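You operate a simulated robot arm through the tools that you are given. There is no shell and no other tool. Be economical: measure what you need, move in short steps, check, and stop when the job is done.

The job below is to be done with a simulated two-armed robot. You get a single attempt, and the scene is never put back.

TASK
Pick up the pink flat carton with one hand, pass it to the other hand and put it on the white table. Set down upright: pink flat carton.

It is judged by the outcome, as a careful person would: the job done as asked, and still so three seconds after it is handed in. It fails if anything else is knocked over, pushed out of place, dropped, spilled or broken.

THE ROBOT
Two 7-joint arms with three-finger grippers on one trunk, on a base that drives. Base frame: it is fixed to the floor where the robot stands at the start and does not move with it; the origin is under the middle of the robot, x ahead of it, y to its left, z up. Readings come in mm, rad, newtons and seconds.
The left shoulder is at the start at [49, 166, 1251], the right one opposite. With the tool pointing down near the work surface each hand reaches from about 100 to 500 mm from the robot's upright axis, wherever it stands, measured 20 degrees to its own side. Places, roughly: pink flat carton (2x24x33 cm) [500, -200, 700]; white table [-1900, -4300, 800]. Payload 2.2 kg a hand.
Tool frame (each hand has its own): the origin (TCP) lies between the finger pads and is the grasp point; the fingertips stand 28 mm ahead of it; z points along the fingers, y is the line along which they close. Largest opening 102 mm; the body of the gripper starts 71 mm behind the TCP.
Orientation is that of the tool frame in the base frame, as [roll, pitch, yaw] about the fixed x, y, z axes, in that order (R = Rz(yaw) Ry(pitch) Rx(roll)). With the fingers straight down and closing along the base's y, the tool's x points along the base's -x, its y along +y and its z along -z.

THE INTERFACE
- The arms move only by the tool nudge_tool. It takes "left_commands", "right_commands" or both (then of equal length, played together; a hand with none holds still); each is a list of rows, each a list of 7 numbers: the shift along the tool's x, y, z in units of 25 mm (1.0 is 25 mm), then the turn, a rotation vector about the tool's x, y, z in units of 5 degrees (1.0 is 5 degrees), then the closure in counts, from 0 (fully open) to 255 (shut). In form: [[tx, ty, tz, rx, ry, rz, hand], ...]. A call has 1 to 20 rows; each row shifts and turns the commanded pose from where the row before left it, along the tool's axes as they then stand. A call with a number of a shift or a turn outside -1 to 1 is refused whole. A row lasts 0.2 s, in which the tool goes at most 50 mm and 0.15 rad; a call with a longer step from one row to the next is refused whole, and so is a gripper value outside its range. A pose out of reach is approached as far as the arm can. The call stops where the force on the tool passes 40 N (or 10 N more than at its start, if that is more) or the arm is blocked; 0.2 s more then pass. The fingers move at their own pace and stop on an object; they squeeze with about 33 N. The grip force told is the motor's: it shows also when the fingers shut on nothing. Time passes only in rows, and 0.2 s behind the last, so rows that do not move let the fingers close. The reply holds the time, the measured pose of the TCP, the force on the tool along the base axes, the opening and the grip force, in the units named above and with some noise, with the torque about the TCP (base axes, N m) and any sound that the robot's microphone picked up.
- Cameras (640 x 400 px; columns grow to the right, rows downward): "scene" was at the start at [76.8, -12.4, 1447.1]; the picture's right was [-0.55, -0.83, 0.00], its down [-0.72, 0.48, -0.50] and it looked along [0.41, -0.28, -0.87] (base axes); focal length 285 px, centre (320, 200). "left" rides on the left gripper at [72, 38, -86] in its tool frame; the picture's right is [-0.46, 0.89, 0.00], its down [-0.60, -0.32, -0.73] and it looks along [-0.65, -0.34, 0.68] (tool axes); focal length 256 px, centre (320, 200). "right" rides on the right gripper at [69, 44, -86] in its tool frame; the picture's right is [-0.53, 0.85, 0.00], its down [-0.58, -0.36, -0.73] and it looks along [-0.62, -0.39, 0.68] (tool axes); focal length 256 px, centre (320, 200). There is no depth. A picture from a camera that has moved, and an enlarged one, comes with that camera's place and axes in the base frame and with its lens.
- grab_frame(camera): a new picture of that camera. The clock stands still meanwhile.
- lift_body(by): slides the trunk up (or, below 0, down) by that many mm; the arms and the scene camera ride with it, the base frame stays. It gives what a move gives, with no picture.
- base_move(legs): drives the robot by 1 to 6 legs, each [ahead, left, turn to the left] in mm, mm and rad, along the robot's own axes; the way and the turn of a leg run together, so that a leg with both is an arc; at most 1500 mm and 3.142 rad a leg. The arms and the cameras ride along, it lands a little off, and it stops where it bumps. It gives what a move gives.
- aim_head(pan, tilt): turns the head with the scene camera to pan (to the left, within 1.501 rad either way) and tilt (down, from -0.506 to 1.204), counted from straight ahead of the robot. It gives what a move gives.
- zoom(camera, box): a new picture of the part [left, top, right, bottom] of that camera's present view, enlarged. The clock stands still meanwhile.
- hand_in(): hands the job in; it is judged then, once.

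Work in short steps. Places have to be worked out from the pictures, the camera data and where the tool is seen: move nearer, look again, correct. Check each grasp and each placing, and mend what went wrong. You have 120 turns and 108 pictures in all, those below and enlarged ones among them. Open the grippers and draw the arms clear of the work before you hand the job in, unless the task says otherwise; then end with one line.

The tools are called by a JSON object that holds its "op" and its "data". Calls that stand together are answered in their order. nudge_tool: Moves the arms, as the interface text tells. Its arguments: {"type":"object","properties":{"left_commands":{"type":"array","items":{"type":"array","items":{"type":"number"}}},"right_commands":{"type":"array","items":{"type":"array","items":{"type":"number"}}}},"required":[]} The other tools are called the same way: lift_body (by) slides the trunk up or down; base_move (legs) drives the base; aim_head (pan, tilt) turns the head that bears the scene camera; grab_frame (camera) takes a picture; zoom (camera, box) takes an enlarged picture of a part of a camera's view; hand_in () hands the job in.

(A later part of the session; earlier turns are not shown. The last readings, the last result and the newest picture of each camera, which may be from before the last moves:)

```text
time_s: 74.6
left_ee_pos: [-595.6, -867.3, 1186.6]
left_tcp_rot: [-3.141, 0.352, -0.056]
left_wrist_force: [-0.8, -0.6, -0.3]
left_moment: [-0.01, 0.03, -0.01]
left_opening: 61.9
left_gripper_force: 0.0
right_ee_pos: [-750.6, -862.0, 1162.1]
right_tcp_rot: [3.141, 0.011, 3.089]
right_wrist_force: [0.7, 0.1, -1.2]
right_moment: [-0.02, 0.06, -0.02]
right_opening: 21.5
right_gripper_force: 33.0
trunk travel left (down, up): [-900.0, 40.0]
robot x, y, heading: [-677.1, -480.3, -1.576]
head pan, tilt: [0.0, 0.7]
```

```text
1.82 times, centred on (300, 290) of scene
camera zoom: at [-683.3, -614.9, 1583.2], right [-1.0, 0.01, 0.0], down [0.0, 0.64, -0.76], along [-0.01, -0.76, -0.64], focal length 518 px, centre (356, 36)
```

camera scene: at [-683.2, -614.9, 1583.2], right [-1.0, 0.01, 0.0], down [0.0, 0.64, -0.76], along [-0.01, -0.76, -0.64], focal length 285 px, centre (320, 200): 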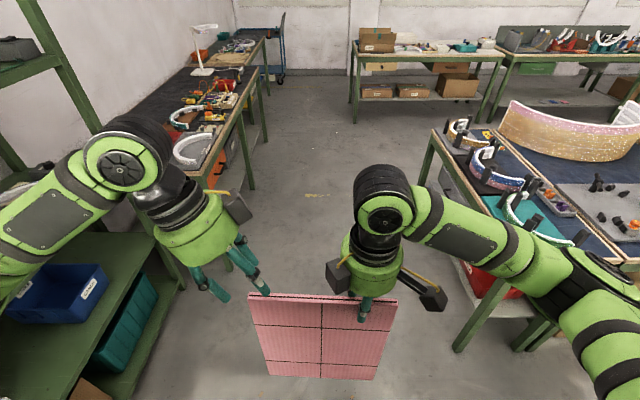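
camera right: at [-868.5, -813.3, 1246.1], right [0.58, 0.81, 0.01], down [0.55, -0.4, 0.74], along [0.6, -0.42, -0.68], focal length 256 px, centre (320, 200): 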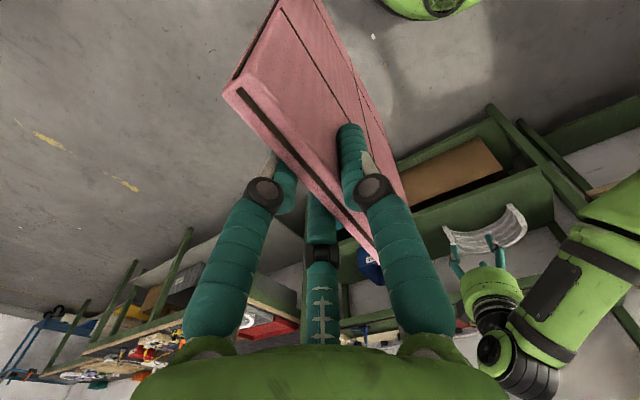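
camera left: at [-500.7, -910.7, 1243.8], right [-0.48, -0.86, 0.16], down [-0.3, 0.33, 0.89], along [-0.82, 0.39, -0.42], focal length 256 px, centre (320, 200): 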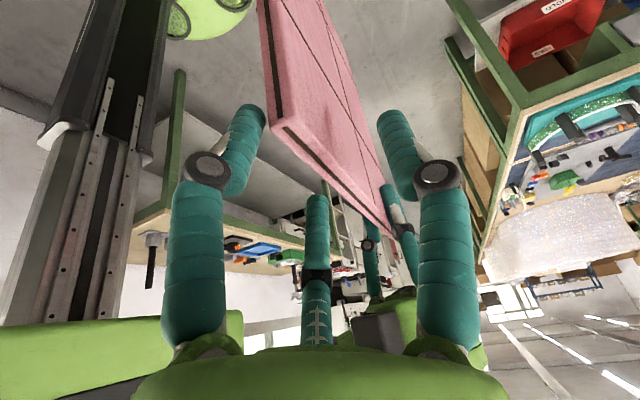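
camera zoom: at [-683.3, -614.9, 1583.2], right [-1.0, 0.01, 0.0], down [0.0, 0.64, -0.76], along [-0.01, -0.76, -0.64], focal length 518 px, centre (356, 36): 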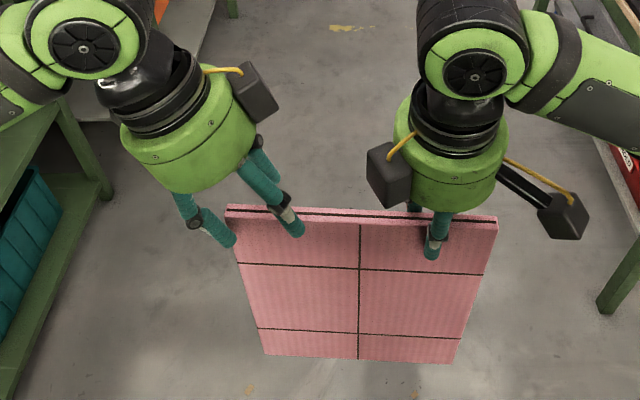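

The fingers turn out as one far-side finger and a near-side pair, correctly straddling the card, but the outer near finger is almost off its end. I shift 18 mm inward and go the last bit down.

{"op": "nudge_tool", "data": {"left_commands": [[-0.35, 0, 0.3, 0, 0, 0, 100], [-0.35, 0, 0.3, 0, 0, 0, 100], [0, 0, 0.4, 0, 0, 0, 100], [0, 0, 0.36, 0, 0, 0, 100], [0, 0, 0, 0, 0, 0, 100], [0, 0, 0, 0, 0, 0, 100]]}}

{"op": "grab_frame", "data": {"camera": "left"}}

{"op": "zoom", "data": {"camera": "scene", "box": [140, 180, 460, 400]}}

```text
time_s: 76.0
left_ee_pos: [-625.3, -864.0, 1160.4]
left_tcp_rot: [-3.141, 0.352, -0.054]
left_wrist_force: [0.6, 0.5, 0.0]
left_moment: [0.01, 0.02, -0.02]
left_opening: 62.0
left_gripper_force: 0.1
right_ee_pos: [-751.0, -862.7, 1163.5]
right_tcp_rot: [3.14, 0.011, 3.087]
right_wrist_force: [0.2, 0.5, -0.7]
right_moment: [-0.01, 0.05, 0.02]
right_opening: 21.6
right_gripper_force: 33.0
trunk travel left (down, up): [-900.0, 40.0]
robot x, y, heading: [-681.3, -479.7, -1.578]
head pan, tilt: [0.0, 0.7]
```

```text
52 pictures are left
camera left: at [-529.9, -908.3, 1218.1], right [-0.48, -0.86, 0.16], down [-0.3, 0.33, 0.9], along [-0.82, 0.39, -0.42], focal length 256 px, centre (320, 200)
```

left: 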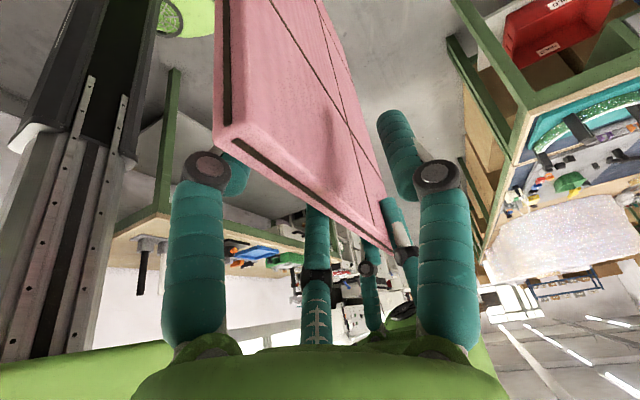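

```text
1.82 times, centred on (300, 290) of scene
camera zoom: at [-683.2, -614.8, 1583.2], right [-1.0, 0.01, 0.0], down [0.0, 0.64, -0.76], along [-0.01, -0.76, -0.64], focal length 518 px, centre (356, 36)
```

zoom: 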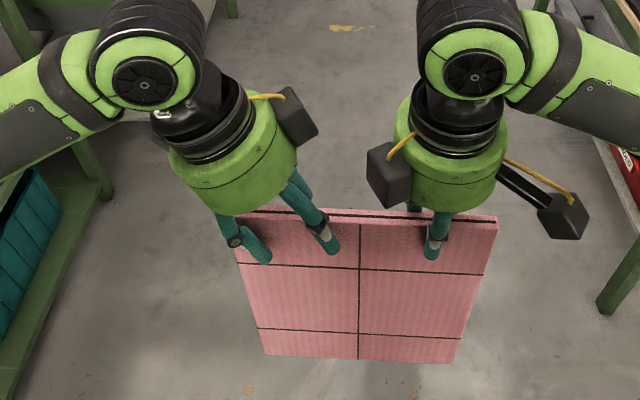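

Straddled properly, with good clearance between the hands. Closing the left hand while the right holds.

{"op": "nudge_tool", "data": {"left_commands": [[0, 0, 0, 0, 0, 0, 160], [0, 0, 0, 0, 0, 0, 185], [0, 0, 0, 0, 0, 0, 255], [0, 0, 0, 0, 0, 0, 255], [0, 0, 0, 0, 0, 0, 255]]}}

```text
time_s: 77.2
left_ee_pos: [-624.7, -863.6, 1161.4]
left_tcp_rot: [-3.14, 0.356, -0.058]
left_wrist_force: [-6.2, 12.8, 4.4]
left_moment: [0.02, 0.51, -0.76]
left_opening: 21.9
left_gripper_force: 33.0
right_ee_pos: [-751.3, -864.2, 1163.0]
right_tcp_rot: [-3.14, 0.012, 3.084]
right_wrist_force: [6.4, -13.0, -5.2]
right_moment: [-0.07, 0.04, -0.9]
right_opening: 21.6
right_gripper_force: 33.2
trunk travel left (down, up): [-900.0, 40.0]
robot x, y, heading: [-682.1, -479.3, -1.58]
head pan, tilt: [0.0, 0.7]
```

Both hold it (21.9 mm), with 13 N between them. I ease the left hand 3 mm toward +y to unload before releasing.

{"op": "nudge_tool", "data": {"left_commands": [[0, -0.06, 0, 0, 0, 0, 255], [0, -0.06, 0, 0, 0, 0, 255], [0, 0, 0, 0, 0, 0, 255]]}}

```text
time_s: 78.0
left_ee_pos: [-623.3, -862.3, 1160.9]
left_tcp_rot: [-3.141, 0.355, -0.057]
left_wrist_force: [-13.8, 8.3, 1.5]
left_moment: [-0.02, 0.38, -0.46]
left_opening: 22.0
left_gripper_force: 33.1
right_ee_pos: [-748.9, -861.3, 1163.4]
right_tcp_rot: [-3.141, 0.013, 3.09]
right_wrist_force: [14.0, -7.9, -2.7]
right_moment: [0.02, -0.19, -0.55]
right_opening: 22.2
right_gripper_force: 32.8
trunk travel left (down, up): [-900.0, 40.0]
robot x, y, heading: [-679.8, -477.4, -1.579]
head pan, tilt: [0.0, 0.7]
```

Unloaded well enough; now the right hand opens.

{"op": "nudge_tool", "data": {"right_commands": [[0, 0, 0, 0, 0, 0, 180], [0, 0, 0, 0, 0, 0, 100], [0, 0, 0, 0, 0, 0, 100], [0, 0, 0, 0, 0, 0, 100]]}}

{"op": "zoom", "data": {"camera": "scene", "box": [140, 180, 460, 400]}}

{"op": "grab_frame", "data": {"camera": "right"}}

```text
time_s: 79.0
left_ee_pos: [-623.9, -863.0, 1161.4]
left_tcp_rot: [-3.14, 0.352, -0.054]
left_wrist_force: [0.4, 0.4, 0.4]
left_moment: [0.01, -0.09, 0.03]
left_opening: 21.7
left_gripper_force: 32.4
right_ee_pos: [-751.0, -862.1, 1163.1]
right_tcp_rot: [3.141, 0.01, 3.088]
right_wrist_force: [0.3, 0.3, -0.1]
right_moment: [0.02, -0.01, -0.01]
right_opening: 62.1
right_gripper_force: 0.0
trunk travel left (down, up): [-900.0, 40.0]
robot x, y, heading: [-677.3, -480.1, -1.579]
head pan, tilt: [0.0, 0.7]
```

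```text
1.82 times, centred on (300, 290) of scene
camera zoom: at [-683.3, -614.9, 1583.2], right [-1.0, 0.01, 0.0], down [0.0, 0.64, -0.76], along [-0.01, -0.76, -0.64], focal length 518 px, centre (356, 36)
```

zoom: 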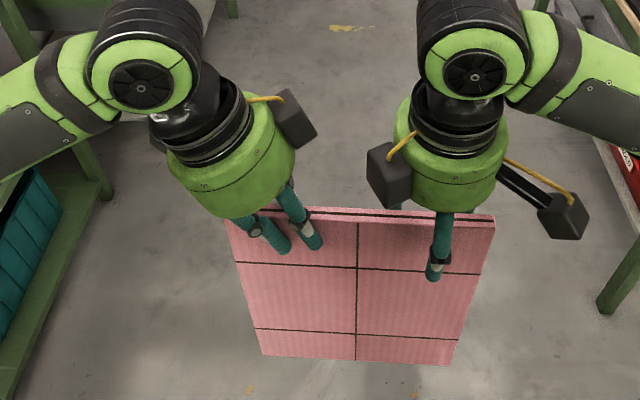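

```text
49 pictures are left
camera right: at [-818.8, -815.8, 1247.4], right [0.58, 0.81, 0.01], down [0.55, -0.4, 0.74], along [0.6, -0.42, -0.68], focal length 256 px, centre (320, 200)
```

right: 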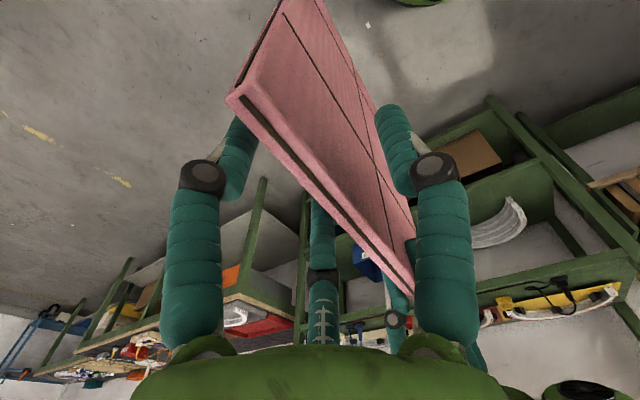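

The left hand alone holds it, level. I raise the right hand straight up and then away to its side.

{"op": "nudge_tool", "data": {"right_commands": [[0, 0, -0.4, 0, 0, 0, 100], [0, 0, -0.5, 0, 0, 0, 100], [0, 0, -0.5, 0, 0, 0, 100], [0, 0, -0.5, 0, 0, 0, 100], [0, 0, -0.5, 0, 0, 0, 100], [0.5, 0, -0.2, 0, 0, 0, 100], [0.8, 0, 0, 0, 0, 0, 100], [0.8, 0, 0, 0, 0, 0, 100], [0.8, 0, 0, 0, 0, 0, 100], [0.8, 0, 0, 0, 0, 0, 100], [0.8, 0, 0, 0, 0, 0, 100], [0.5, 0, 0, 0, 0, 0, 100]]}}

{"op": "aim_head", "data": {"pan": 0, "tilt": 0.45}}

{"op": "grab_frame", "data": {"camera": "scene"}}

```text
time_s: 81.6
left_ee_pos: [-624.2, -860.8, 1160.9]
left_tcp_rot: [-3.141, 0.352, -0.054]
left_wrist_force: [0.4, 0.7, 0.6]
left_moment: [0.01, -0.04, 0.01]
left_opening: 21.7
left_gripper_force: 33.1
right_ee_pos: [-876.0, -854.1, 1224.6]
right_tcp_rot: [-3.14, 0.01, 3.087]
right_wrist_force: [-0.2, 0.3, -0.4]
right_moment: [0.02, -0.05, 0.01]
right_opening: 61.9
right_gripper_force: 0.1
trunk travel left (down, up): [-900.0, 40.0]
robot x, y, heading: [-678.3, -481.1, -1.577]
head pan, tilt: [0.0, 0.7]
```

```text
time_s: 82.4
left_ee_pos: [-623.0, -860.8, 1160.4]
left_tcp_rot: [3.141, 0.354, -0.054]
left_wrist_force: [-0.5, -0.7, 0.5]
left_moment: [-0.02, -0.07, 0.02]
left_opening: 21.8
left_gripper_force: 33.1
right_ee_pos: [-875.6, -855.1, 1224.4]
right_tcp_rot: [3.14, 0.014, 3.088]
right_wrist_force: [0.4, -0.5, 0.1]
right_moment: [-0.01, 0.03, 0.03]
right_opening: 62.0
right_gripper_force: 0.0
trunk travel left (down, up): [-900.0, 40.0]
robot x, y, heading: [-683.1, -479.3, -1.578]
head pan, tilt: [0.0, 0.45]
```

```text
48 pictures are left
camera scene: at [-683.3, -621.9, 1605.3], right [-1.0, 0.01, 0.0], down [0.0, 0.44, -0.9], along [-0.01, -0.9, -0.44], focal length 285 px, centre (320, 200)
```

scene: 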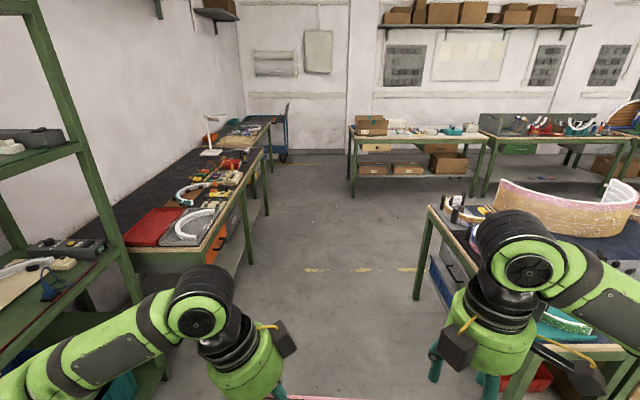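

Handover done. The aisle is open, so I centre the robot and drive along it toward the white table.

{"op": "base_move", "data": {"legs": [[0, -90, 0], [1100, 0, 0], [1100, 0, 0]]}}

{"op": "grab_frame", "data": {"camera": "scene"}}

```text
time_s: 93.9
left_ee_pos: [-716.0, -3050.1, 1161.6]
left_tcp_rot: [3.141, 0.353, -0.044]
left_wrist_force: [0.3, 0.0, 0.6]
left_moment: [0.02, -0.05, 0.01]
left_opening: 21.5
left_gripper_force: 33.4
right_ee_pos: [-968.3, -3046.3, 1223.9]
right_tcp_rot: [3.141, 0.009, 3.097]
right_wrist_force: [0.3, -0.1, 0.2]
right_moment: [0.0, 0.02, 0.05]
right_opening: 62.0
right_gripper_force: 0.0
trunk travel left (down, up): [-900.0, 40.0]
robot x, y, heading: [-775.0, -2668.6, -1.569]
head pan, tilt: [0.0, 0.45]
```

```text
47 pictures are left
camera scene: at [-778.1, -2810.8, 1605.5], right [-1.0, 0.0, 0.0], down [0.0, 0.43, -0.9], along [0.0, -0.9, -0.43], focal length 285 px, centre (320, 200)
```

scene: 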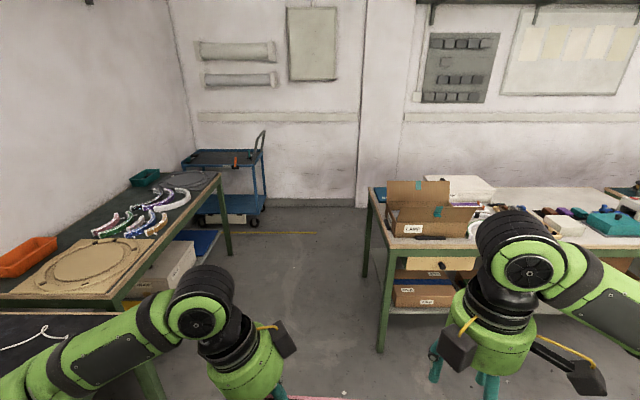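

Table front edge is at about y -3940. I look to the right to find a free area on it.

{"op": "aim_head", "data": {"pan": -0.6, "tilt": 0.35}}

{"op": "grab_frame", "data": {"camera": "scene"}}

{"op": "zoom", "data": {"camera": "scene", "box": [150, 120, 470, 300]}}

```text
time_s: 94.9
left_ee_pos: [-716.1, -3050.6, 1159.8]
left_tcp_rot: [3.141, 0.353, -0.043]
left_wrist_force: [-0.2, -0.5, -0.5]
left_moment: [0.01, -0.08, 0.0]
left_opening: 21.8
left_gripper_force: 33.1
right_ee_pos: [-967.4, -3047.6, 1224.5]
right_tcp_rot: [3.14, 0.011, 3.097]
right_wrist_force: [-0.6, 0.0, 0.1]
right_moment: [-0.01, 0.01, -0.01]
right_opening: 62.0
right_gripper_force: 0.0
trunk travel left (down, up): [-900.0, 40.0]
robot x, y, heading: [-775.9, -2672.1, -1.566]
head pan, tilt: [-0.6, 0.351]
```

```text
46 pictures are left
camera scene: at [-830.6, -2797.2, 1614.6], right [-0.83, 0.56, 0.0], down [0.19, 0.28, -0.94], along [-0.53, -0.78, -0.34], focal length 285 px, centre (320, 200)
```

scene: 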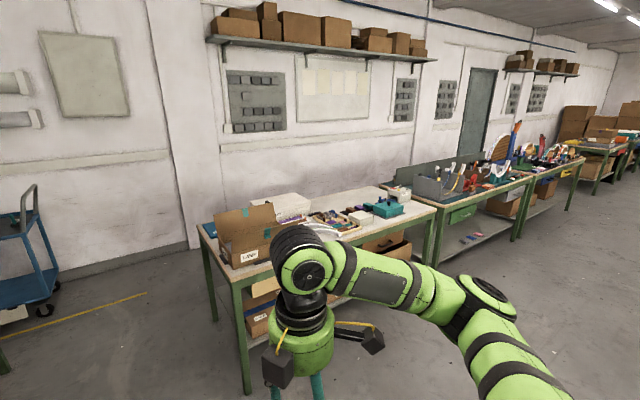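

```text
2.00 times, centred on (310, 210) of scene
camera zoom: at [-830.6, -2797.2, 1614.6], right [-0.83, 0.56, 0.0], down [0.19, 0.28, -0.94], along [-0.53, -0.78, -0.34], focal length 570 px, centre (340, 180)
```

zoom: 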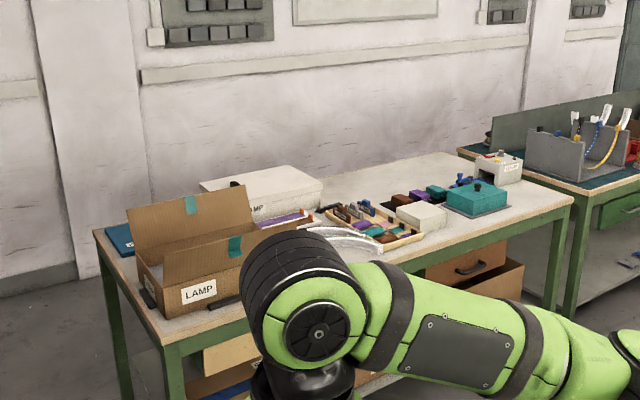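

The white table's right front part has free space around x -2450, y -4000 to -4100. I drive to face it.

{"op": "base_move", "data": {"legs": [[350, 0, 0], [0, -840, 0], [0, -820, 0]]}}

{"op": "aim_head", "data": {"pan": 0, "tilt": 0.5}}

{"op": "grab_frame", "data": {"camera": "scene"}}

```text
time_s: 105.3
left_ee_pos: [-2401.0, -3387.8, 1160.6]
left_tcp_rot: [-3.141, 0.355, -0.049]
left_wrist_force: [0.4, -0.8, 0.0]
left_moment: [0.01, -0.04, 0.01]
left_opening: 21.7
left_gripper_force: 33.2
right_ee_pos: [-2653.6, -3383.0, 1223.2]
right_tcp_rot: [-3.141, 0.007, 3.093]
right_wrist_force: [1.1, 0.7, 0.5]
right_moment: [0.03, 0.0, 0.0]
right_opening: 61.7
right_gripper_force: 0.0
trunk travel left (down, up): [-900.0, 40.0]
robot x, y, heading: [-2460.6, -3004.6, -1.572]
head pan, tilt: [-0.6, 0.351]
```

```text
time_s: 106.3
left_ee_pos: [-2401.8, -3388.0, 1160.7]
left_tcp_rot: [3.14, 0.353, -0.049]
left_wrist_force: [-0.4, 0.1, -0.2]
left_moment: [-0.01, -0.07, -0.02]
left_opening: 21.7
left_gripper_force: 32.9
right_ee_pos: [-2654.0, -3383.2, 1223.6]
right_tcp_rot: [-3.141, 0.012, 3.092]
right_wrist_force: [0.0, 0.0, 1.1]
right_moment: [-0.01, -0.01, -0.02]
right_opening: 61.9
right_gripper_force: 0.0
trunk travel left (down, up): [-900.0, 40.0]
robot x, y, heading: [-2459.2, -3005.2, -1.574]
head pan, tilt: [0.0, 0.499]
```

```text
44 pictures are left
camera scene: at [-2462.6, -3147.7, 1601.0], right [-1.0, 0.0, 0.0], down [0.0, 0.48, -0.88], along [0.0, -0.88, -0.48], focal length 285 px, centre (320, 200)
```

scene: 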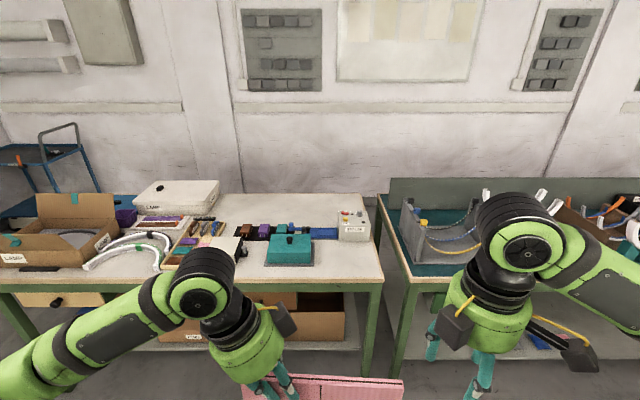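

The clear patch is at x -2440 to -2700, y -3980 to -4200, right of the teal box. I check the carton's attitude before going in.

{"op": "aim_head", "data": {"pan": 0, "tilt": 0.8}}

{"op": "grab_frame", "data": {"camera": "scene"}}

{"op": "grab_frame", "data": {"camera": "right"}}

```text
time_s: 107.1
left_ee_pos: [-2401.1, -3388.3, 1161.1]
left_tcp_rot: [-3.141, 0.353, -0.05]
left_wrist_force: [0.0, -0.7, 0.0]
left_moment: [0.0, -0.07, 0.03]
left_opening: 21.7
left_gripper_force: 32.8
right_ee_pos: [-2652.3, -3382.1, 1224.6]
right_tcp_rot: [-3.14, 0.01, 3.092]
right_wrist_force: [-0.3, -0.3, -1.1]
right_moment: [-0.02, 0.03, -0.03]
right_opening: 61.9
right_gripper_force: 0.0
trunk travel left (down, up): [-900.0, 40.0]
robot x, y, heading: [-2459.3, -3006.7, -1.579]
head pan, tilt: [0.0, 0.799]
```

```text
43 pictures are left
camera scene: at [-2462.2, -3137.4, 1575.0], right [-1.0, 0.0, 0.0], down [0.0, 0.72, -0.7], along [0.0, -0.7, -0.72], focal length 285 px, centre (320, 200)
```

scene: 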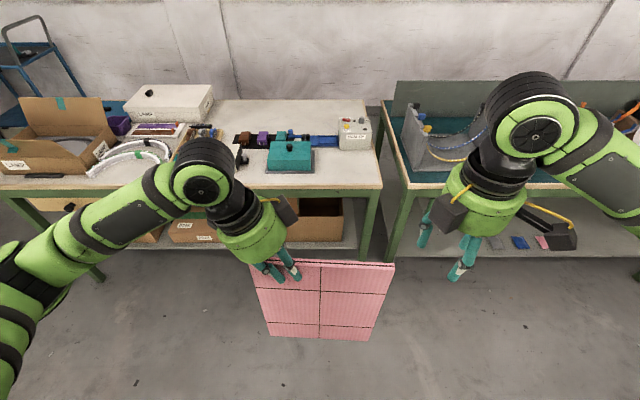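

```text
42 pictures are left
camera right: at [-2722.0, -3336.5, 1309.2], right [0.58, 0.82, 0.01], down [0.55, -0.39, 0.74], along [0.6, -0.42, -0.68], focal length 256 px, centre (320, 200)
```

right: 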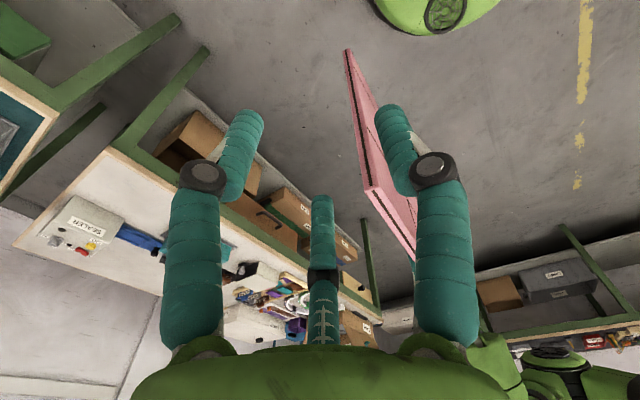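

Zooming in to measure how plumb the carton hangs.

{"op": "zoom", "data": {"camera": "scene", "box": [230, 240, 420, 360]}}

{"op": "zoom", "data": {"camera": "right", "box": [310, 20, 470, 280]}}

```text
3.33 times, centred on (325, 300) of scene
camera zoom: at [-2462.2, -3137.4, 1575.0], right [-1.0, 0.0, 0.0], down [0.0, 0.72, -0.7], along [0.0, -0.7, -0.72], focal length 950 px, centre (303, -133)
```

zoom: 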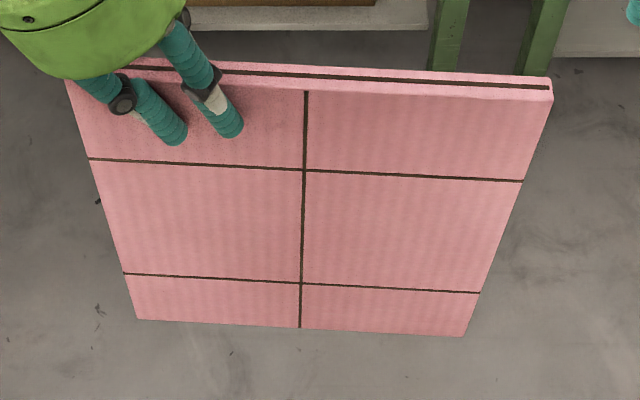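

```text
1.54 times, centred on (390, 150) of right
camera zoom: at [-2722.0, -3336.5, 1309.2], right [0.58, 0.82, 0.01], down [0.55, -0.39, 0.74], along [0.6, -0.42, -0.68], focal length 394 px, centre (212, 277)
```

zoom: 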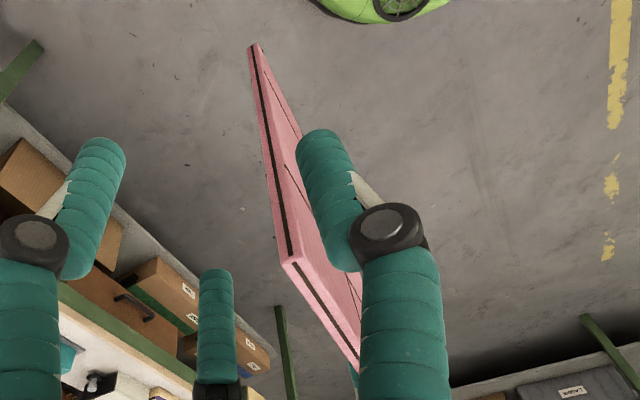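

The carton hangs plumb within about 1°. I stretch the left hand forward 60 mm, then approach the table with the carton's bottom at about z 845.

{"op": "nudge_tool", "data": {"left_commands": [[0, 0.3, 0, 0, 0, 0, 255], [0, 0.4, 0, 0, 0, 0, 255], [0, 0.4, 0, 0, 0, 0, 255], [0, 0.4, 0, 0, 0, 0, 255], [0, 0.4, 0, 0, 0, 0, 255], [0, 0.4, 0, 0, 0, 0, 255], [0, 0, 0, 0, 0, 0, 255]]}}

{"op": "base_move", "data": {"legs": [[0, -90, 0], [400, 0, 0]]}}

{"op": "grab_frame", "data": {"camera": "scene"}}

```text
time_s: 108.7
left_ee_pos: [-2403.1, -3446.1, 1161.7]
left_tcp_rot: [-3.141, 0.352, -0.052]
left_wrist_force: [0.0, 0.2, -0.3]
left_moment: [0.02, -0.05, -0.01]
left_opening: 21.7
left_gripper_force: 33.1
right_ee_pos: [-2655.4, -3383.5, 1222.8]
right_tcp_rot: [3.141, 0.011, 3.091]
right_wrist_force: [0.2, 0.8, -0.6]
right_moment: [0.01, -0.01, 0.01]
right_opening: 61.8
right_gripper_force: 0.0
trunk travel left (down, up): [-900.0, 40.0]
robot x, y, heading: [-2458.2, -3005.4, -1.576]
head pan, tilt: [0.0, 0.799]
```

```text
time_s: 111.9
left_ee_pos: [-2492.7, -3845.2, 1162.4]
left_tcp_rot: [3.139, 0.352, -0.046]
left_wrist_force: [0.3, 0.5, -0.6]
left_moment: [-0.04, -0.11, 0.01]
left_opening: 21.6
left_gripper_force: 32.8
right_ee_pos: [-2742.3, -3782.2, 1225.4]
right_tcp_rot: [-3.139, 0.011, 3.095]
right_wrist_force: [0.8, 0.4, -0.5]
right_moment: [-0.03, -0.01, 0.0]
right_opening: 62.1
right_gripper_force: 0.0
trunk travel left (down, up): [-900.0, 40.0]
robot x, y, heading: [-2548.9, -3408.0, -1.568]
head pan, tilt: [0.0, 0.799]
```

```text
39 pictures are left
camera scene: at [-2552.4, -3535.5, 1575.2], right [-1.0, 0.0, 0.0], down [0.0, 0.72, -0.7], along [0.0, -0.7, -0.72], focal length 285 px, centre (320, 200)
```

scene: 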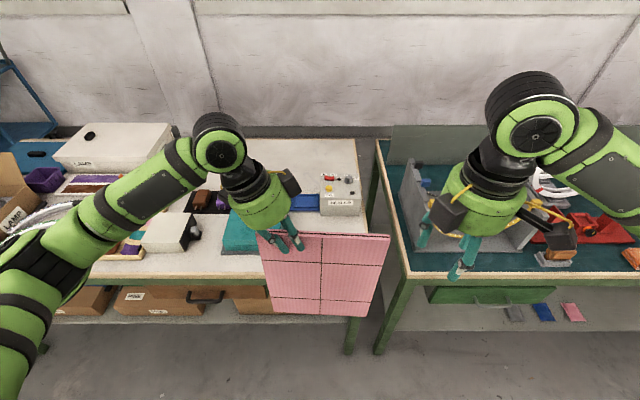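

Two views of the table corner suggest its top may be nearer z 845 than 800. I raise the trunk 40 mm for clearance and measure again.

{"op": "lift_body", "data": {"by": 40}}

{"op": "zoom", "data": {"camera": "scene", "box": [200, 120, 420, 340]}}

{"op": "grab_frame", "data": {"camera": "right"}}

```text
time_s: 112.7
left_ee_pos: [-2492.1, -3847.0, 1200.8]
left_tcp_rot: [-3.141, 0.354, -0.045]
left_wrist_force: [0.1, -0.5, -1.0]
left_moment: [0.02, -0.08, 0.0]
left_opening: 21.8
left_gripper_force: 33.5
right_ee_pos: [-2742.2, -3785.5, 1263.8]
right_tcp_rot: [-3.141, 0.01, 3.096]
right_wrist_force: [-0.7, -0.5, 0.9]
right_moment: [0.0, 0.0, 0.02]
right_opening: 62.3
right_gripper_force: 0.1
trunk travel left (down, up): [-940.0, 0.0]
robot x, y, heading: [-2549.1, -3406.5, -1.569]
head pan, tilt: [0.0, 0.799]
```

```text
1.82 times, centred on (310, 230) of scene
camera zoom: at [-2552.0, -3539.1, 1614.6], right [-1.0, 0.0, 0.0], down [0.0, 0.72, -0.7], along [0.0, -0.7, -0.72], focal length 518 px, centre (338, 146)
```

zoom: 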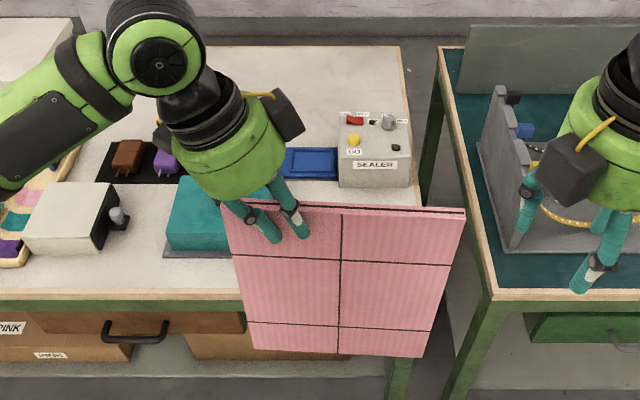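

```text
37 pictures are left
camera right: at [-2811.1, -3738.9, 1348.7], right [0.57, 0.82, 0.01], down [0.55, -0.39, 0.74], along [0.61, -0.42, -0.68], focal length 256 px, centre (320, 200)
```

right: 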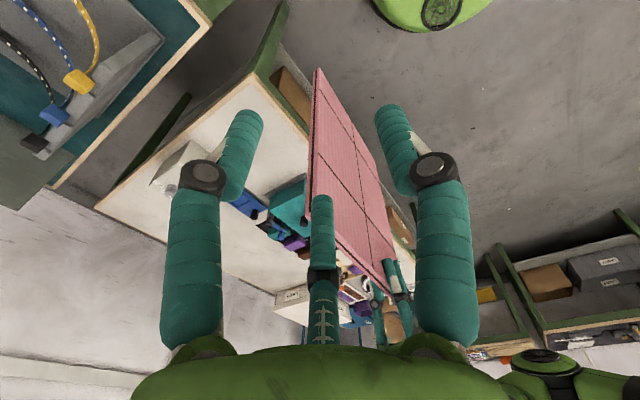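

Estimates for the table top lie between 800 and 845; the carton's bottom is now at about z 885, so it clears either way. I drive in 225 mm.

{"op": "base_move", "data": {"legs": [[225, 0, 0]]}}

{"op": "grab_frame", "data": {"camera": "scene"}}

{"op": "grab_frame", "data": {"camera": "right"}}

```text
time_s: 114.4
left_ee_pos: [-2491.6, -4070.4, 1202.0]
left_tcp_rot: [3.138, 0.352, -0.046]
left_wrist_force: [0.0, 0.2, -1.4]
left_moment: [-0.04, -0.06, -0.01]
left_opening: 21.4
left_gripper_force: 33.0
right_ee_pos: [-2741.2, -4007.5, 1266.1]
right_tcp_rot: [-3.137, 0.011, 3.097]
right_wrist_force: [-0.2, 0.0, -1.0]
right_moment: [-0.04, 0.0, 0.01]
right_opening: 62.0
right_gripper_force: 0.1
trunk travel left (down, up): [-940.0, 0.0]
robot x, y, heading: [-2548.8, -3633.5, -1.566]
head pan, tilt: [0.0, 0.799]
```

```text
36 pictures are left
camera scene: at [-2551.3, -3759.6, 1615.2], right [-1.0, 0.0, 0.0], down [0.0, 0.71, -0.7], along [0.0, -0.7, -0.71], focal length 285 px, centre (320, 200)
```

scene: 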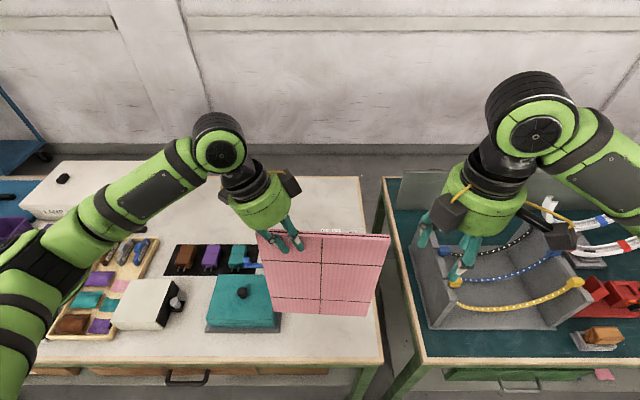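

```text
35 pictures are left
camera right: at [-2810.0, -3960.8, 1350.2], right [0.57, 0.82, 0.0], down [0.55, -0.39, 0.74], along [0.61, -0.42, -0.67], focal length 256 px, centre (320, 200)
```

right: 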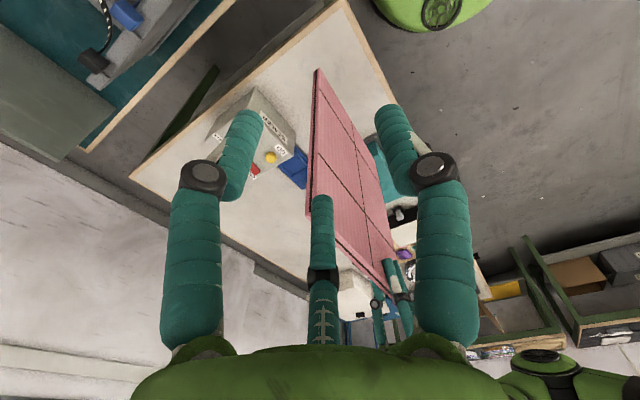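

The card's left end would come close to the teal tray (x -2445, front y -4050). I shift it 45 mm toward me and 12 mm right, and square its yaw, to sit on the clear front strip.

{"op": "nudge_tool", "data": {"left_commands": [[-0.1, -0.3, 0.03, -0.1, 0, -0.27, 255], [-0.1, -0.3, 0.03, -0.1, 0, -0.27, 255], [-0.1, -0.3, 0.03, 0, 0, 0, 255], [-0.1, -0.3, 0.04, 0, 0, 0, 255], [-0.05, -0.3, 0.04, 0, 0, 0, 255], [0, -0.3, 0, 0, 0, 0, 255], [0, 0, 0, 0, 0, 0, 255], [0, 0, 0, 0, 0, 0, 255]]}}

{"op": "grab_frame", "data": {"camera": "scene"}}

{"op": "grab_frame", "data": {"camera": "right"}}

```text
time_s: 116.2
left_ee_pos: [-2502.4, -4027.6, 1200.8]
left_tcp_rot: [-3.141, 0.352, 0.006]
left_wrist_force: [-0.8, -0.7, -1.6]
left_moment: [-0.02, -0.08, 0.04]
left_opening: 21.7
left_gripper_force: 33.2
right_ee_pos: [-2741.9, -4010.7, 1263.2]
right_tcp_rot: [3.14, 0.009, 3.098]
right_wrist_force: [-0.5, -0.3, -0.1]
right_moment: [-0.01, 0.0, 0.02]
right_opening: 62.0
right_gripper_force: 0.0
trunk travel left (down, up): [-940.0, 0.0]
robot x, y, heading: [-2549.9, -3634.7, -1.569]
head pan, tilt: [0.0, 0.799]
```

```text
34 pictures are left
camera scene: at [-2551.4, -3764.5, 1614.7], right [-1.0, 0.0, 0.0], down [0.0, 0.72, -0.7], along [0.0, -0.7, -0.72], focal length 285 px, centre (320, 200)
```

scene: 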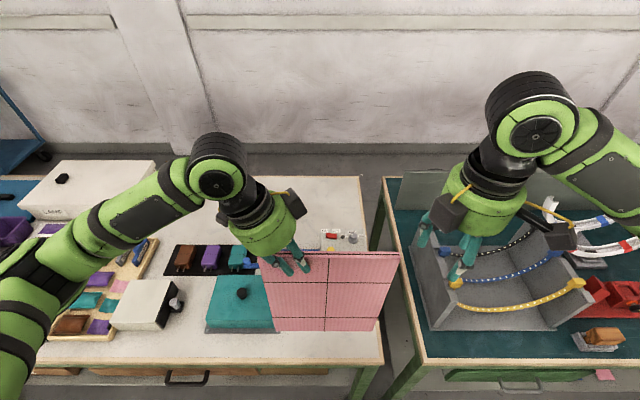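

```text
33 pictures are left
camera right: at [-2810.1, -3964.9, 1349.0], right [0.57, 0.82, 0.01], down [0.55, -0.39, 0.74], along [0.61, -0.42, -0.68], focal length 256 px, centre (320, 200)
```

right: 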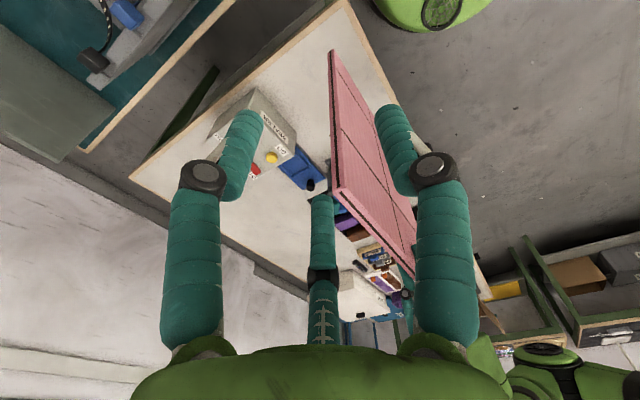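

Margins look good (about 30 mm to the right edge, 40 mm to the front). Lowering 30 mm first.

{"op": "nudge_tool", "data": {"left_commands": [[0.069, 0, 0.188, 0, 0, 0, 255], [0.069, 0, 0.188, 0, 0, 0, 255], [0.069, 0, 0.188, 0, 0, 0, 255], [0.069, 0, 0.188, 0, 0, 0, 255], [0.069, 0, 0.188, 0, 0, 0, 255], [0.069, 0, 0.188, 0, 0, 0, 255], [0, 0, 0, 0, 0, 0, 255]]}}

{"op": "zoom", "data": {"camera": "scene", "box": [200, 200, 420, 400]}}

```text
time_s: 117.8
left_ee_pos: [-2503.5, -4027.9, 1171.0]
left_tcp_rot: [-3.141, 0.352, 0.007]
left_wrist_force: [-0.5, 0.0, -1.8]
left_moment: [0.04, -0.12, 0.0]
left_opening: 21.6
left_gripper_force: 33.1
right_ee_pos: [-2741.4, -4011.2, 1263.7]
right_tcp_rot: [3.141, 0.01, 3.099]
right_wrist_force: [0.3, 0.1, 0.3]
right_moment: [0.0, 0.02, -0.02]
right_opening: 62.2
right_gripper_force: 0.0
trunk travel left (down, up): [-940.0, 0.0]
robot x, y, heading: [-2547.6, -3635.6, -1.567]
head pan, tilt: [0.0, 0.799]
```

```text
2.00 times, centred on (310, 300) of scene
camera zoom: at [-2551.4, -3764.7, 1614.7], right [-1.0, 0.0, 0.0], down [0.0, 0.72, -0.7], along [0.0, -0.7, -0.72], focal length 570 px, centre (340, 0)
```

zoom: 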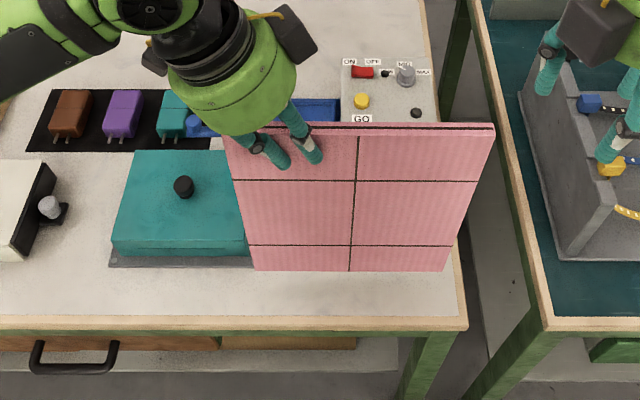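

Clear of the tray and edges. Lower another 16 mm in 4 mm steps, watching the force.

{"op": "nudge_tool", "data": {"left_commands": [[0.055, 0, 0.15, 0, 0, 0, 255], [0.055, 0, 0.15, 0, 0, 0, 255], [0.055, 0, 0.15, 0, 0, 0, 255], [0.055, 0, 0.15, 0, 0, 0, 255], [0, 0, 0, 0, 0, 0, 255]]}}

{"op": "zoom", "data": {"camera": "scene", "box": [240, 280, 420, 380]}}

```text
time_s: 119.0
left_ee_pos: [-2503.7, -4028.4, 1154.6]
left_tcp_rot: [-3.141, 0.353, 0.006]
left_wrist_force: [-1.1, 0.6, -1.0]
left_moment: [-0.01, -0.07, 0.0]
left_opening: 21.6
left_gripper_force: 33.0
right_ee_pos: [-2740.5, -4011.3, 1264.4]
right_tcp_rot: [3.141, 0.01, 3.099]
right_wrist_force: [0.8, -0.6, 0.1]
right_moment: [0.01, -0.02, 0.0]
right_opening: 62.3
right_gripper_force: 0.0
trunk travel left (down, up): [-940.0, 0.0]
robot x, y, heading: [-2548.5, -3635.3, -1.568]
head pan, tilt: [0.0, 0.799]
```

```text
3.56 times, centred on (330, 330) of scene
camera zoom: at [-2551.3, -3764.7, 1614.7], right [-1.0, 0.0, 0.0], down [0.0, 0.72, -0.7], along [0.0, -0.7, -0.72], focal length 1014 px, centre (284, -262)
```

zoom: 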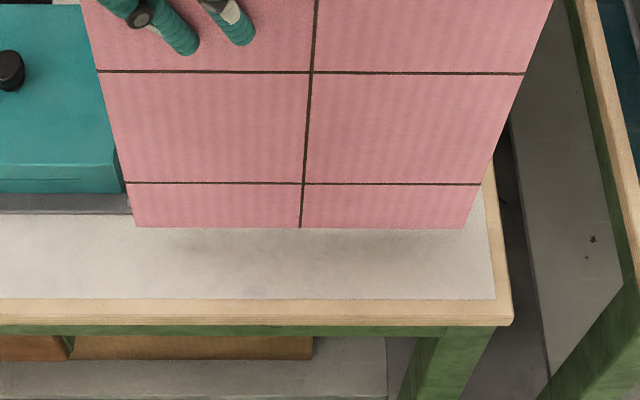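

Still in the air by force, and the shadow beneath is closing. Lower 15 mm more in 3 mm steps.

{"op": "nudge_tool", "data": {"left_commands": [[0.041, 0, 0.113, 0, 0, 0, 255], [0.041, 0, 0.113, 0, 0, 0, 255], [0.041, 0, 0.113, 0, 0, 0, 255], [0.041, 0, 0.113, 0, 0, 0, 255], [0.041, 0, 0.113, 0, 0, 0, 255], [0, 0, 0, 0, 0, 0, 255]]}}

```text
time_s: 120.4
left_ee_pos: [-2503.9, -4027.3, 1139.8]
left_tcp_rot: [-3.14, 0.352, 0.004]
left_wrist_force: [-0.4, -1.6, -1.8]
left_moment: [0.01, -0.06, 0.02]
left_opening: 21.5
left_gripper_force: 32.6
right_ee_pos: [-2741.9, -4010.0, 1263.4]
right_tcp_rot: [3.141, 0.011, 3.098]
right_wrist_force: [-0.1, -0.8, 0.6]
right_moment: [0.0, 0.0, -0.02]
right_opening: 62.0
right_gripper_force: 0.2
trunk travel left (down, up): [-940.0, 0.0]
robot x, y, heading: [-2548.7, -3637.1, -1.567]
head pan, tilt: [0.0, 0.799]
```

Still no contact. Another 12 mm, then look.

{"op": "nudge_tool", "data": {"left_commands": [[0.041, 0, 0.113, 0, 0, 0, 255], [0.041, 0, 0.113, 0, 0, 0, 255], [0.041, 0, 0.113, 0, 0, 0, 255], [0.041, 0, 0.113, 0, 0, 0, 255], [0, 0, 0, 0, 0, 0, 255]]}}

{"op": "zoom", "data": {"camera": "scene", "box": [240, 280, 420, 380]}}

```text
time_s: 121.6
left_ee_pos: [-2504.1, -4026.6, 1127.1]
left_tcp_rot: [-3.14, 0.352, 0.005]
left_wrist_force: [-0.2, 1.1, -1.4]
left_moment: [-0.03, -0.11, -0.02]
left_opening: 21.7
left_gripper_force: 33.2
right_ee_pos: [-2741.6, -4011.3, 1265.1]
right_tcp_rot: [-3.141, 0.011, 3.098]
right_wrist_force: [0.6, 0.1, -0.1]
right_moment: [-0.01, 0.0, -0.01]
right_opening: 61.9
right_gripper_force: 0.1
trunk travel left (down, up): [-940.0, 0.0]
robot x, y, heading: [-2548.3, -3632.8, -1.574]
head pan, tilt: [0.0, 0.799]
```

```text
3.56 times, centred on (330, 330) of scene
camera zoom: at [-2551.3, -3764.7, 1614.7], right [-1.0, 0.0, 0.0], down [0.0, 0.72, -0.7], along [0.0, -0.7, -0.72], focal length 1014 px, centre (284, -262)
```

zoom: 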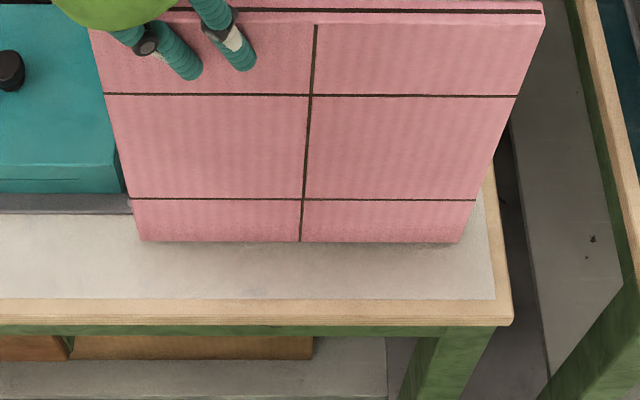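

Nearly down. 2 mm steps now.

{"op": "nudge_tool", "data": {"left_commands": [[0.027, 0, 0.075, 0, 0, 0, 255], [0.027, 0, 0.075, 0, 0, 0, 255], [0.027, 0, 0.075, 0, 0, 0, 255], [0.027, 0, 0.075, 0, 0, 0, 255], [0, 0, 0, 0, 0, 0, 255]]}}

```text
time_s: 122.8
left_ee_pos: [-2502.2, -4027.4, 1121.5]
left_tcp_rot: [3.135, 0.354, 0.003]
left_wrist_force: [4.6, 0.5, 13.5]
left_moment: [0.01, 0.9, -0.03]
left_opening: 21.6
left_gripper_force: 32.7
right_ee_pos: [-2740.7, -4008.9, 1266.2]
right_tcp_rot: [-3.139, 0.009, 3.098]
right_wrist_force: [0.0, 0.0, 0.2]
right_moment: [0.0, 0.04, 0.0]
right_opening: 62.0
right_gripper_force: 0.1
trunk travel left (down, up): [-940.0, 0.0]
robot x, y, heading: [-2545.8, -3635.1, -1.571]
head pan, tilt: [0.0, 0.799]
```

Contact, 13.5 N at the right bottom corner, so the left corner is slightly high. I rotate about 1° to bring it level while lowering a little.

{"op": "nudge_tool", "data": {"left_commands": [[0, 0, 0, 0, -0.1, 0, 255], [0.014, 0, 0.038, 0, -0.1, 0, 255], [0.014, 0, 0.038, 0, 0, 0, 255], [0, 0, 0, 0, 0, 0, 255]]}}

{"op": "zoom", "data": {"camera": "scene", "box": [240, 280, 420, 380]}}

```text
time_s: 123.8
left_ee_pos: [-2501.9, -4025.2, 1120.0]
left_tcp_rot: [3.136, 0.373, 0.002]
left_wrist_force: [9.6, -0.2, 23.2]
left_moment: [-0.16, -0.78, 0.05]
left_opening: 21.9
left_gripper_force: 32.9
right_ee_pos: [-2739.4, -4007.8, 1266.3]
right_tcp_rot: [-3.141, 0.011, 3.098]
right_wrist_force: [-0.7, 0.0, -0.3]
right_moment: [-0.02, 0.03, -0.01]
right_opening: 62.1
right_gripper_force: 0.0
trunk travel left (down, up): [-940.0, 0.0]
robot x, y, heading: [-2548.5, -3633.9, -1.562]
head pan, tilt: [0.0, 0.799]
```

```text
3.56 times, centred on (330, 330) of scene
camera zoom: at [-2548.4, -3761.4, 1615.1], right [-1.0, 0.0, 0.0], down [0.0, 0.72, -0.7], along [0.0, -0.7, -0.72], focal length 1014 px, centre (284, -262)
```

zoom: 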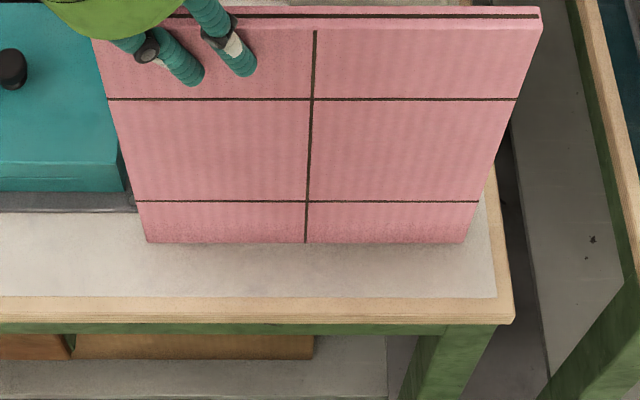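

Both corners bear now, centred and flat. I relieve the preload by about 1 mm.

{"op": "nudge_tool", "data": {"left_commands": [[0.02, 0, -0.04, 0, 0, 0, 255], [0, 0, 0, 0, 0, 0, 255], [0, 0, 0, 0, 0, 0, 255]]}}

{"op": "zoom", "data": {"camera": "right", "box": [260, 0, 500, 300]}}

```text
time_s: 124.6
left_ee_pos: [-2501.3, -4026.8, 1118.7]
left_tcp_rot: [3.139, 0.374, 0.004]
left_wrist_force: [6.2, 0.0, 17.8]
left_moment: [-0.12, 0.37, -0.03]
left_opening: 21.8
left_gripper_force: 32.7
right_ee_pos: [-2739.1, -4008.6, 1265.0]
right_tcp_rot: [-3.14, 0.01, 3.099]
right_wrist_force: [0.0, 0.3, 0.8]
right_moment: [0.01, 0.01, -0.02]
right_opening: 61.9
right_gripper_force: 0.0
trunk travel left (down, up): [-940.0, 0.0]
robot x, y, heading: [-2550.2, -3634.4, -1.568]
head pan, tilt: [0.0, 0.799]
```

```text
1.33 times, centred on (380, 150) of right
camera zoom: at [-2808.4, -3962.9, 1349.9], right [0.57, 0.82, 0.0], down [0.55, -0.39, 0.74], along [0.61, -0.42, -0.68], focal length 341 px, centre (240, 267)
```

zoom: 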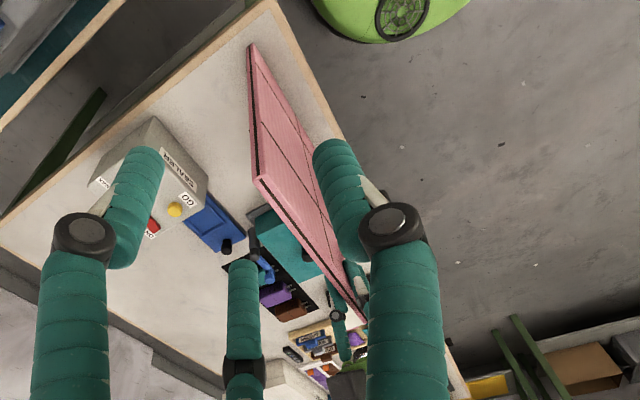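

The carton stands plumb in this view. Releasing gently.

{"op": "nudge_tool", "data": {"left_commands": [[0, 0, 0, 0, 0, 0, 195], [0, 0, 0, 0, 0, 0, 188], [0, 0, 0, 0, 0, 0, 180], [0, 0, 0, 0, 0, 0, 165], [0, 0, 0, 0, 0, 0, 165]]}}

{"op": "grab_frame", "data": {"camera": "scene"}}

{"op": "grab_frame", "data": {"camera": "left"}}

{"op": "zoom", "data": {"camera": "right", "box": [260, 0, 500, 300]}}

```text
time_s: 125.8
left_ee_pos: [-2502.7, -4027.7, 1119.8]
left_tcp_rot: [3.142, 0.37, 0.003]
left_wrist_force: [-0.4, 0.1, -0.4]
left_moment: [0.04, 0.0, 0.01]
left_opening: 35.6
left_gripper_force: 0.0
right_ee_pos: [-2741.5, -4010.5, 1264.1]
right_tcp_rot: [-3.141, 0.01, 3.098]
right_wrist_force: [-0.2, 0.6, 0.4]
right_moment: [0.05, -0.01, 0.02]
right_opening: 61.9
right_gripper_force: 0.1
trunk travel left (down, up): [-940.0, 0.0]
robot x, y, heading: [-2553.0, -3633.1, -1.566]
head pan, tilt: [0.0, 0.799]
```

```text
27 pictures are left
camera scene: at [-2551.1, -3764.2, 1614.7], right [-1.0, 0.0, 0.0], down [0.0, 0.72, -0.7], along [0.0, -0.7, -0.72], focal length 285 px, centre (320, 200)
```

scene: 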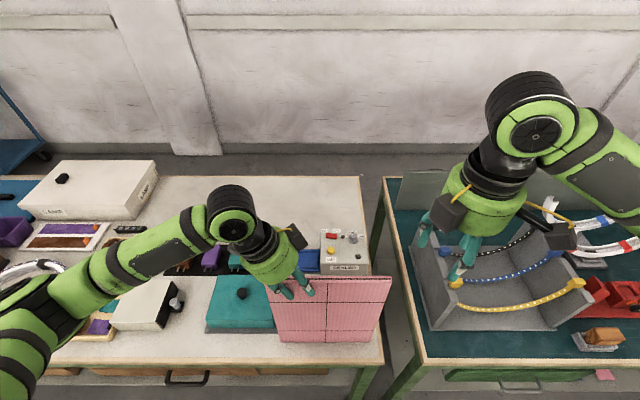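

```text
26 pictures are left
camera left: at [-2404.7, -4066.3, 1174.3], right [-0.43, -0.89, 0.17], down [-0.3, 0.32, 0.9], along [-0.85, 0.34, -0.4], focal length 256 px, centre (320, 200)
```

left: 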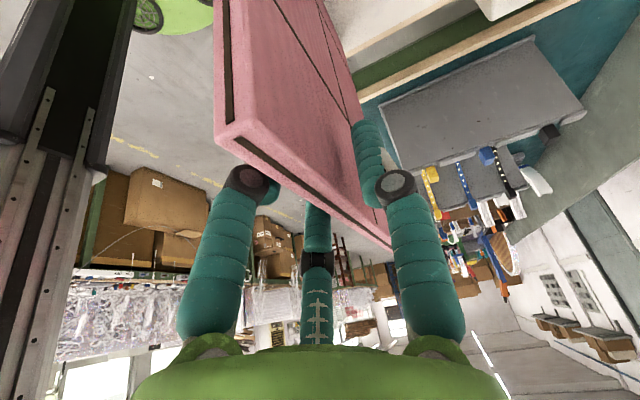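

```text
1.33 times, centred on (380, 150) of right
camera zoom: at [-2809.8, -3964.7, 1349.2], right [0.57, 0.82, 0.01], down [0.55, -0.39, 0.74], along [0.61, -0.42, -0.68], focal length 341 px, centre (240, 267)
```

zoom: 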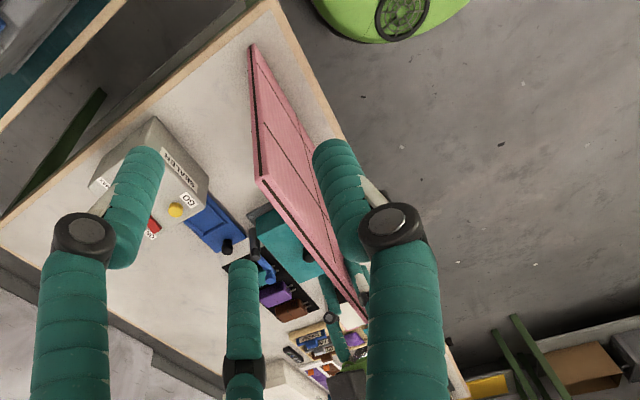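

It stands with zero force on the hand. I open wider and check it is not leaning on a finger.

{"op": "nudge_tool", "data": {"left_commands": [[0, 0, 0, 0, 0, 0, 140], [0, 0, 0, 0, 0, 0, 110], [0, 0, 0, 0, 0, 0, 90], [0, 0, 0, 0, 0, 0, 90]]}}

{"op": "grab_frame", "data": {"camera": "left"}}

{"op": "zoom", "data": {"camera": "right", "box": [260, 0, 500, 300]}}

```text
time_s: 126.8
left_ee_pos: [-2502.6, -4027.5, 1119.9]
left_tcp_rot: [-3.14, 0.371, 0.006]
left_wrist_force: [0.0, -0.9, -0.2]
left_moment: [0.01, 0.0, -0.02]
left_opening: 66.2
left_gripper_force: 0.0
right_ee_pos: [-2741.5, -4010.2, 1263.6]
right_tcp_rot: [3.141, 0.009, 3.097]
right_wrist_force: [0.1, 0.2, -0.1]
right_moment: [0.03, 0.01, 0.0]
right_opening: 61.9
right_gripper_force: 0.0
trunk travel left (down, up): [-940.0, 0.0]
robot x, y, heading: [-2551.4, -3634.0, -1.567]
head pan, tilt: [0.0, 0.799]
```

```text
24 pictures are left
camera left: at [-2405.0, -4066.6, 1174.3], right [-0.43, -0.89, 0.17], down [-0.3, 0.32, 0.9], along [-0.85, 0.34, -0.4], focal length 256 px, centre (320, 200)
```

left: 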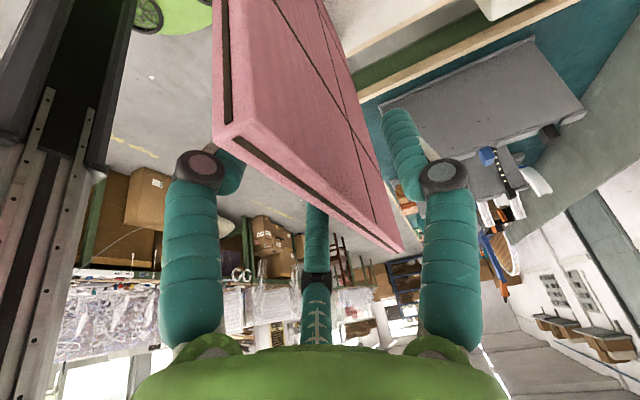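

```text
1.33 times, centred on (380, 150) of right
camera zoom: at [-2810.1, -3965.0, 1349.0], right [0.57, 0.82, 0.01], down [0.55, -0.39, 0.74], along [0.61, -0.42, -0.68], focal length 341 px, centre (240, 267)
```

zoom: 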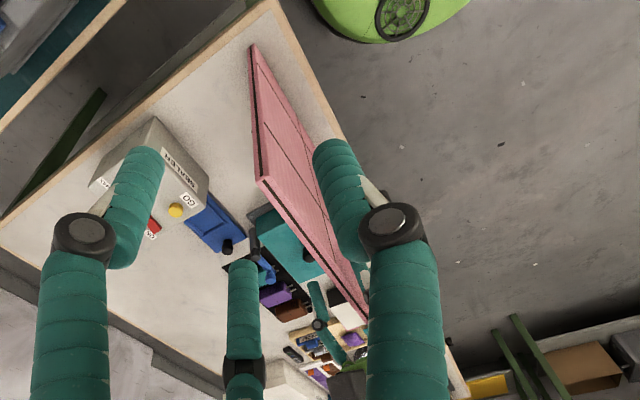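

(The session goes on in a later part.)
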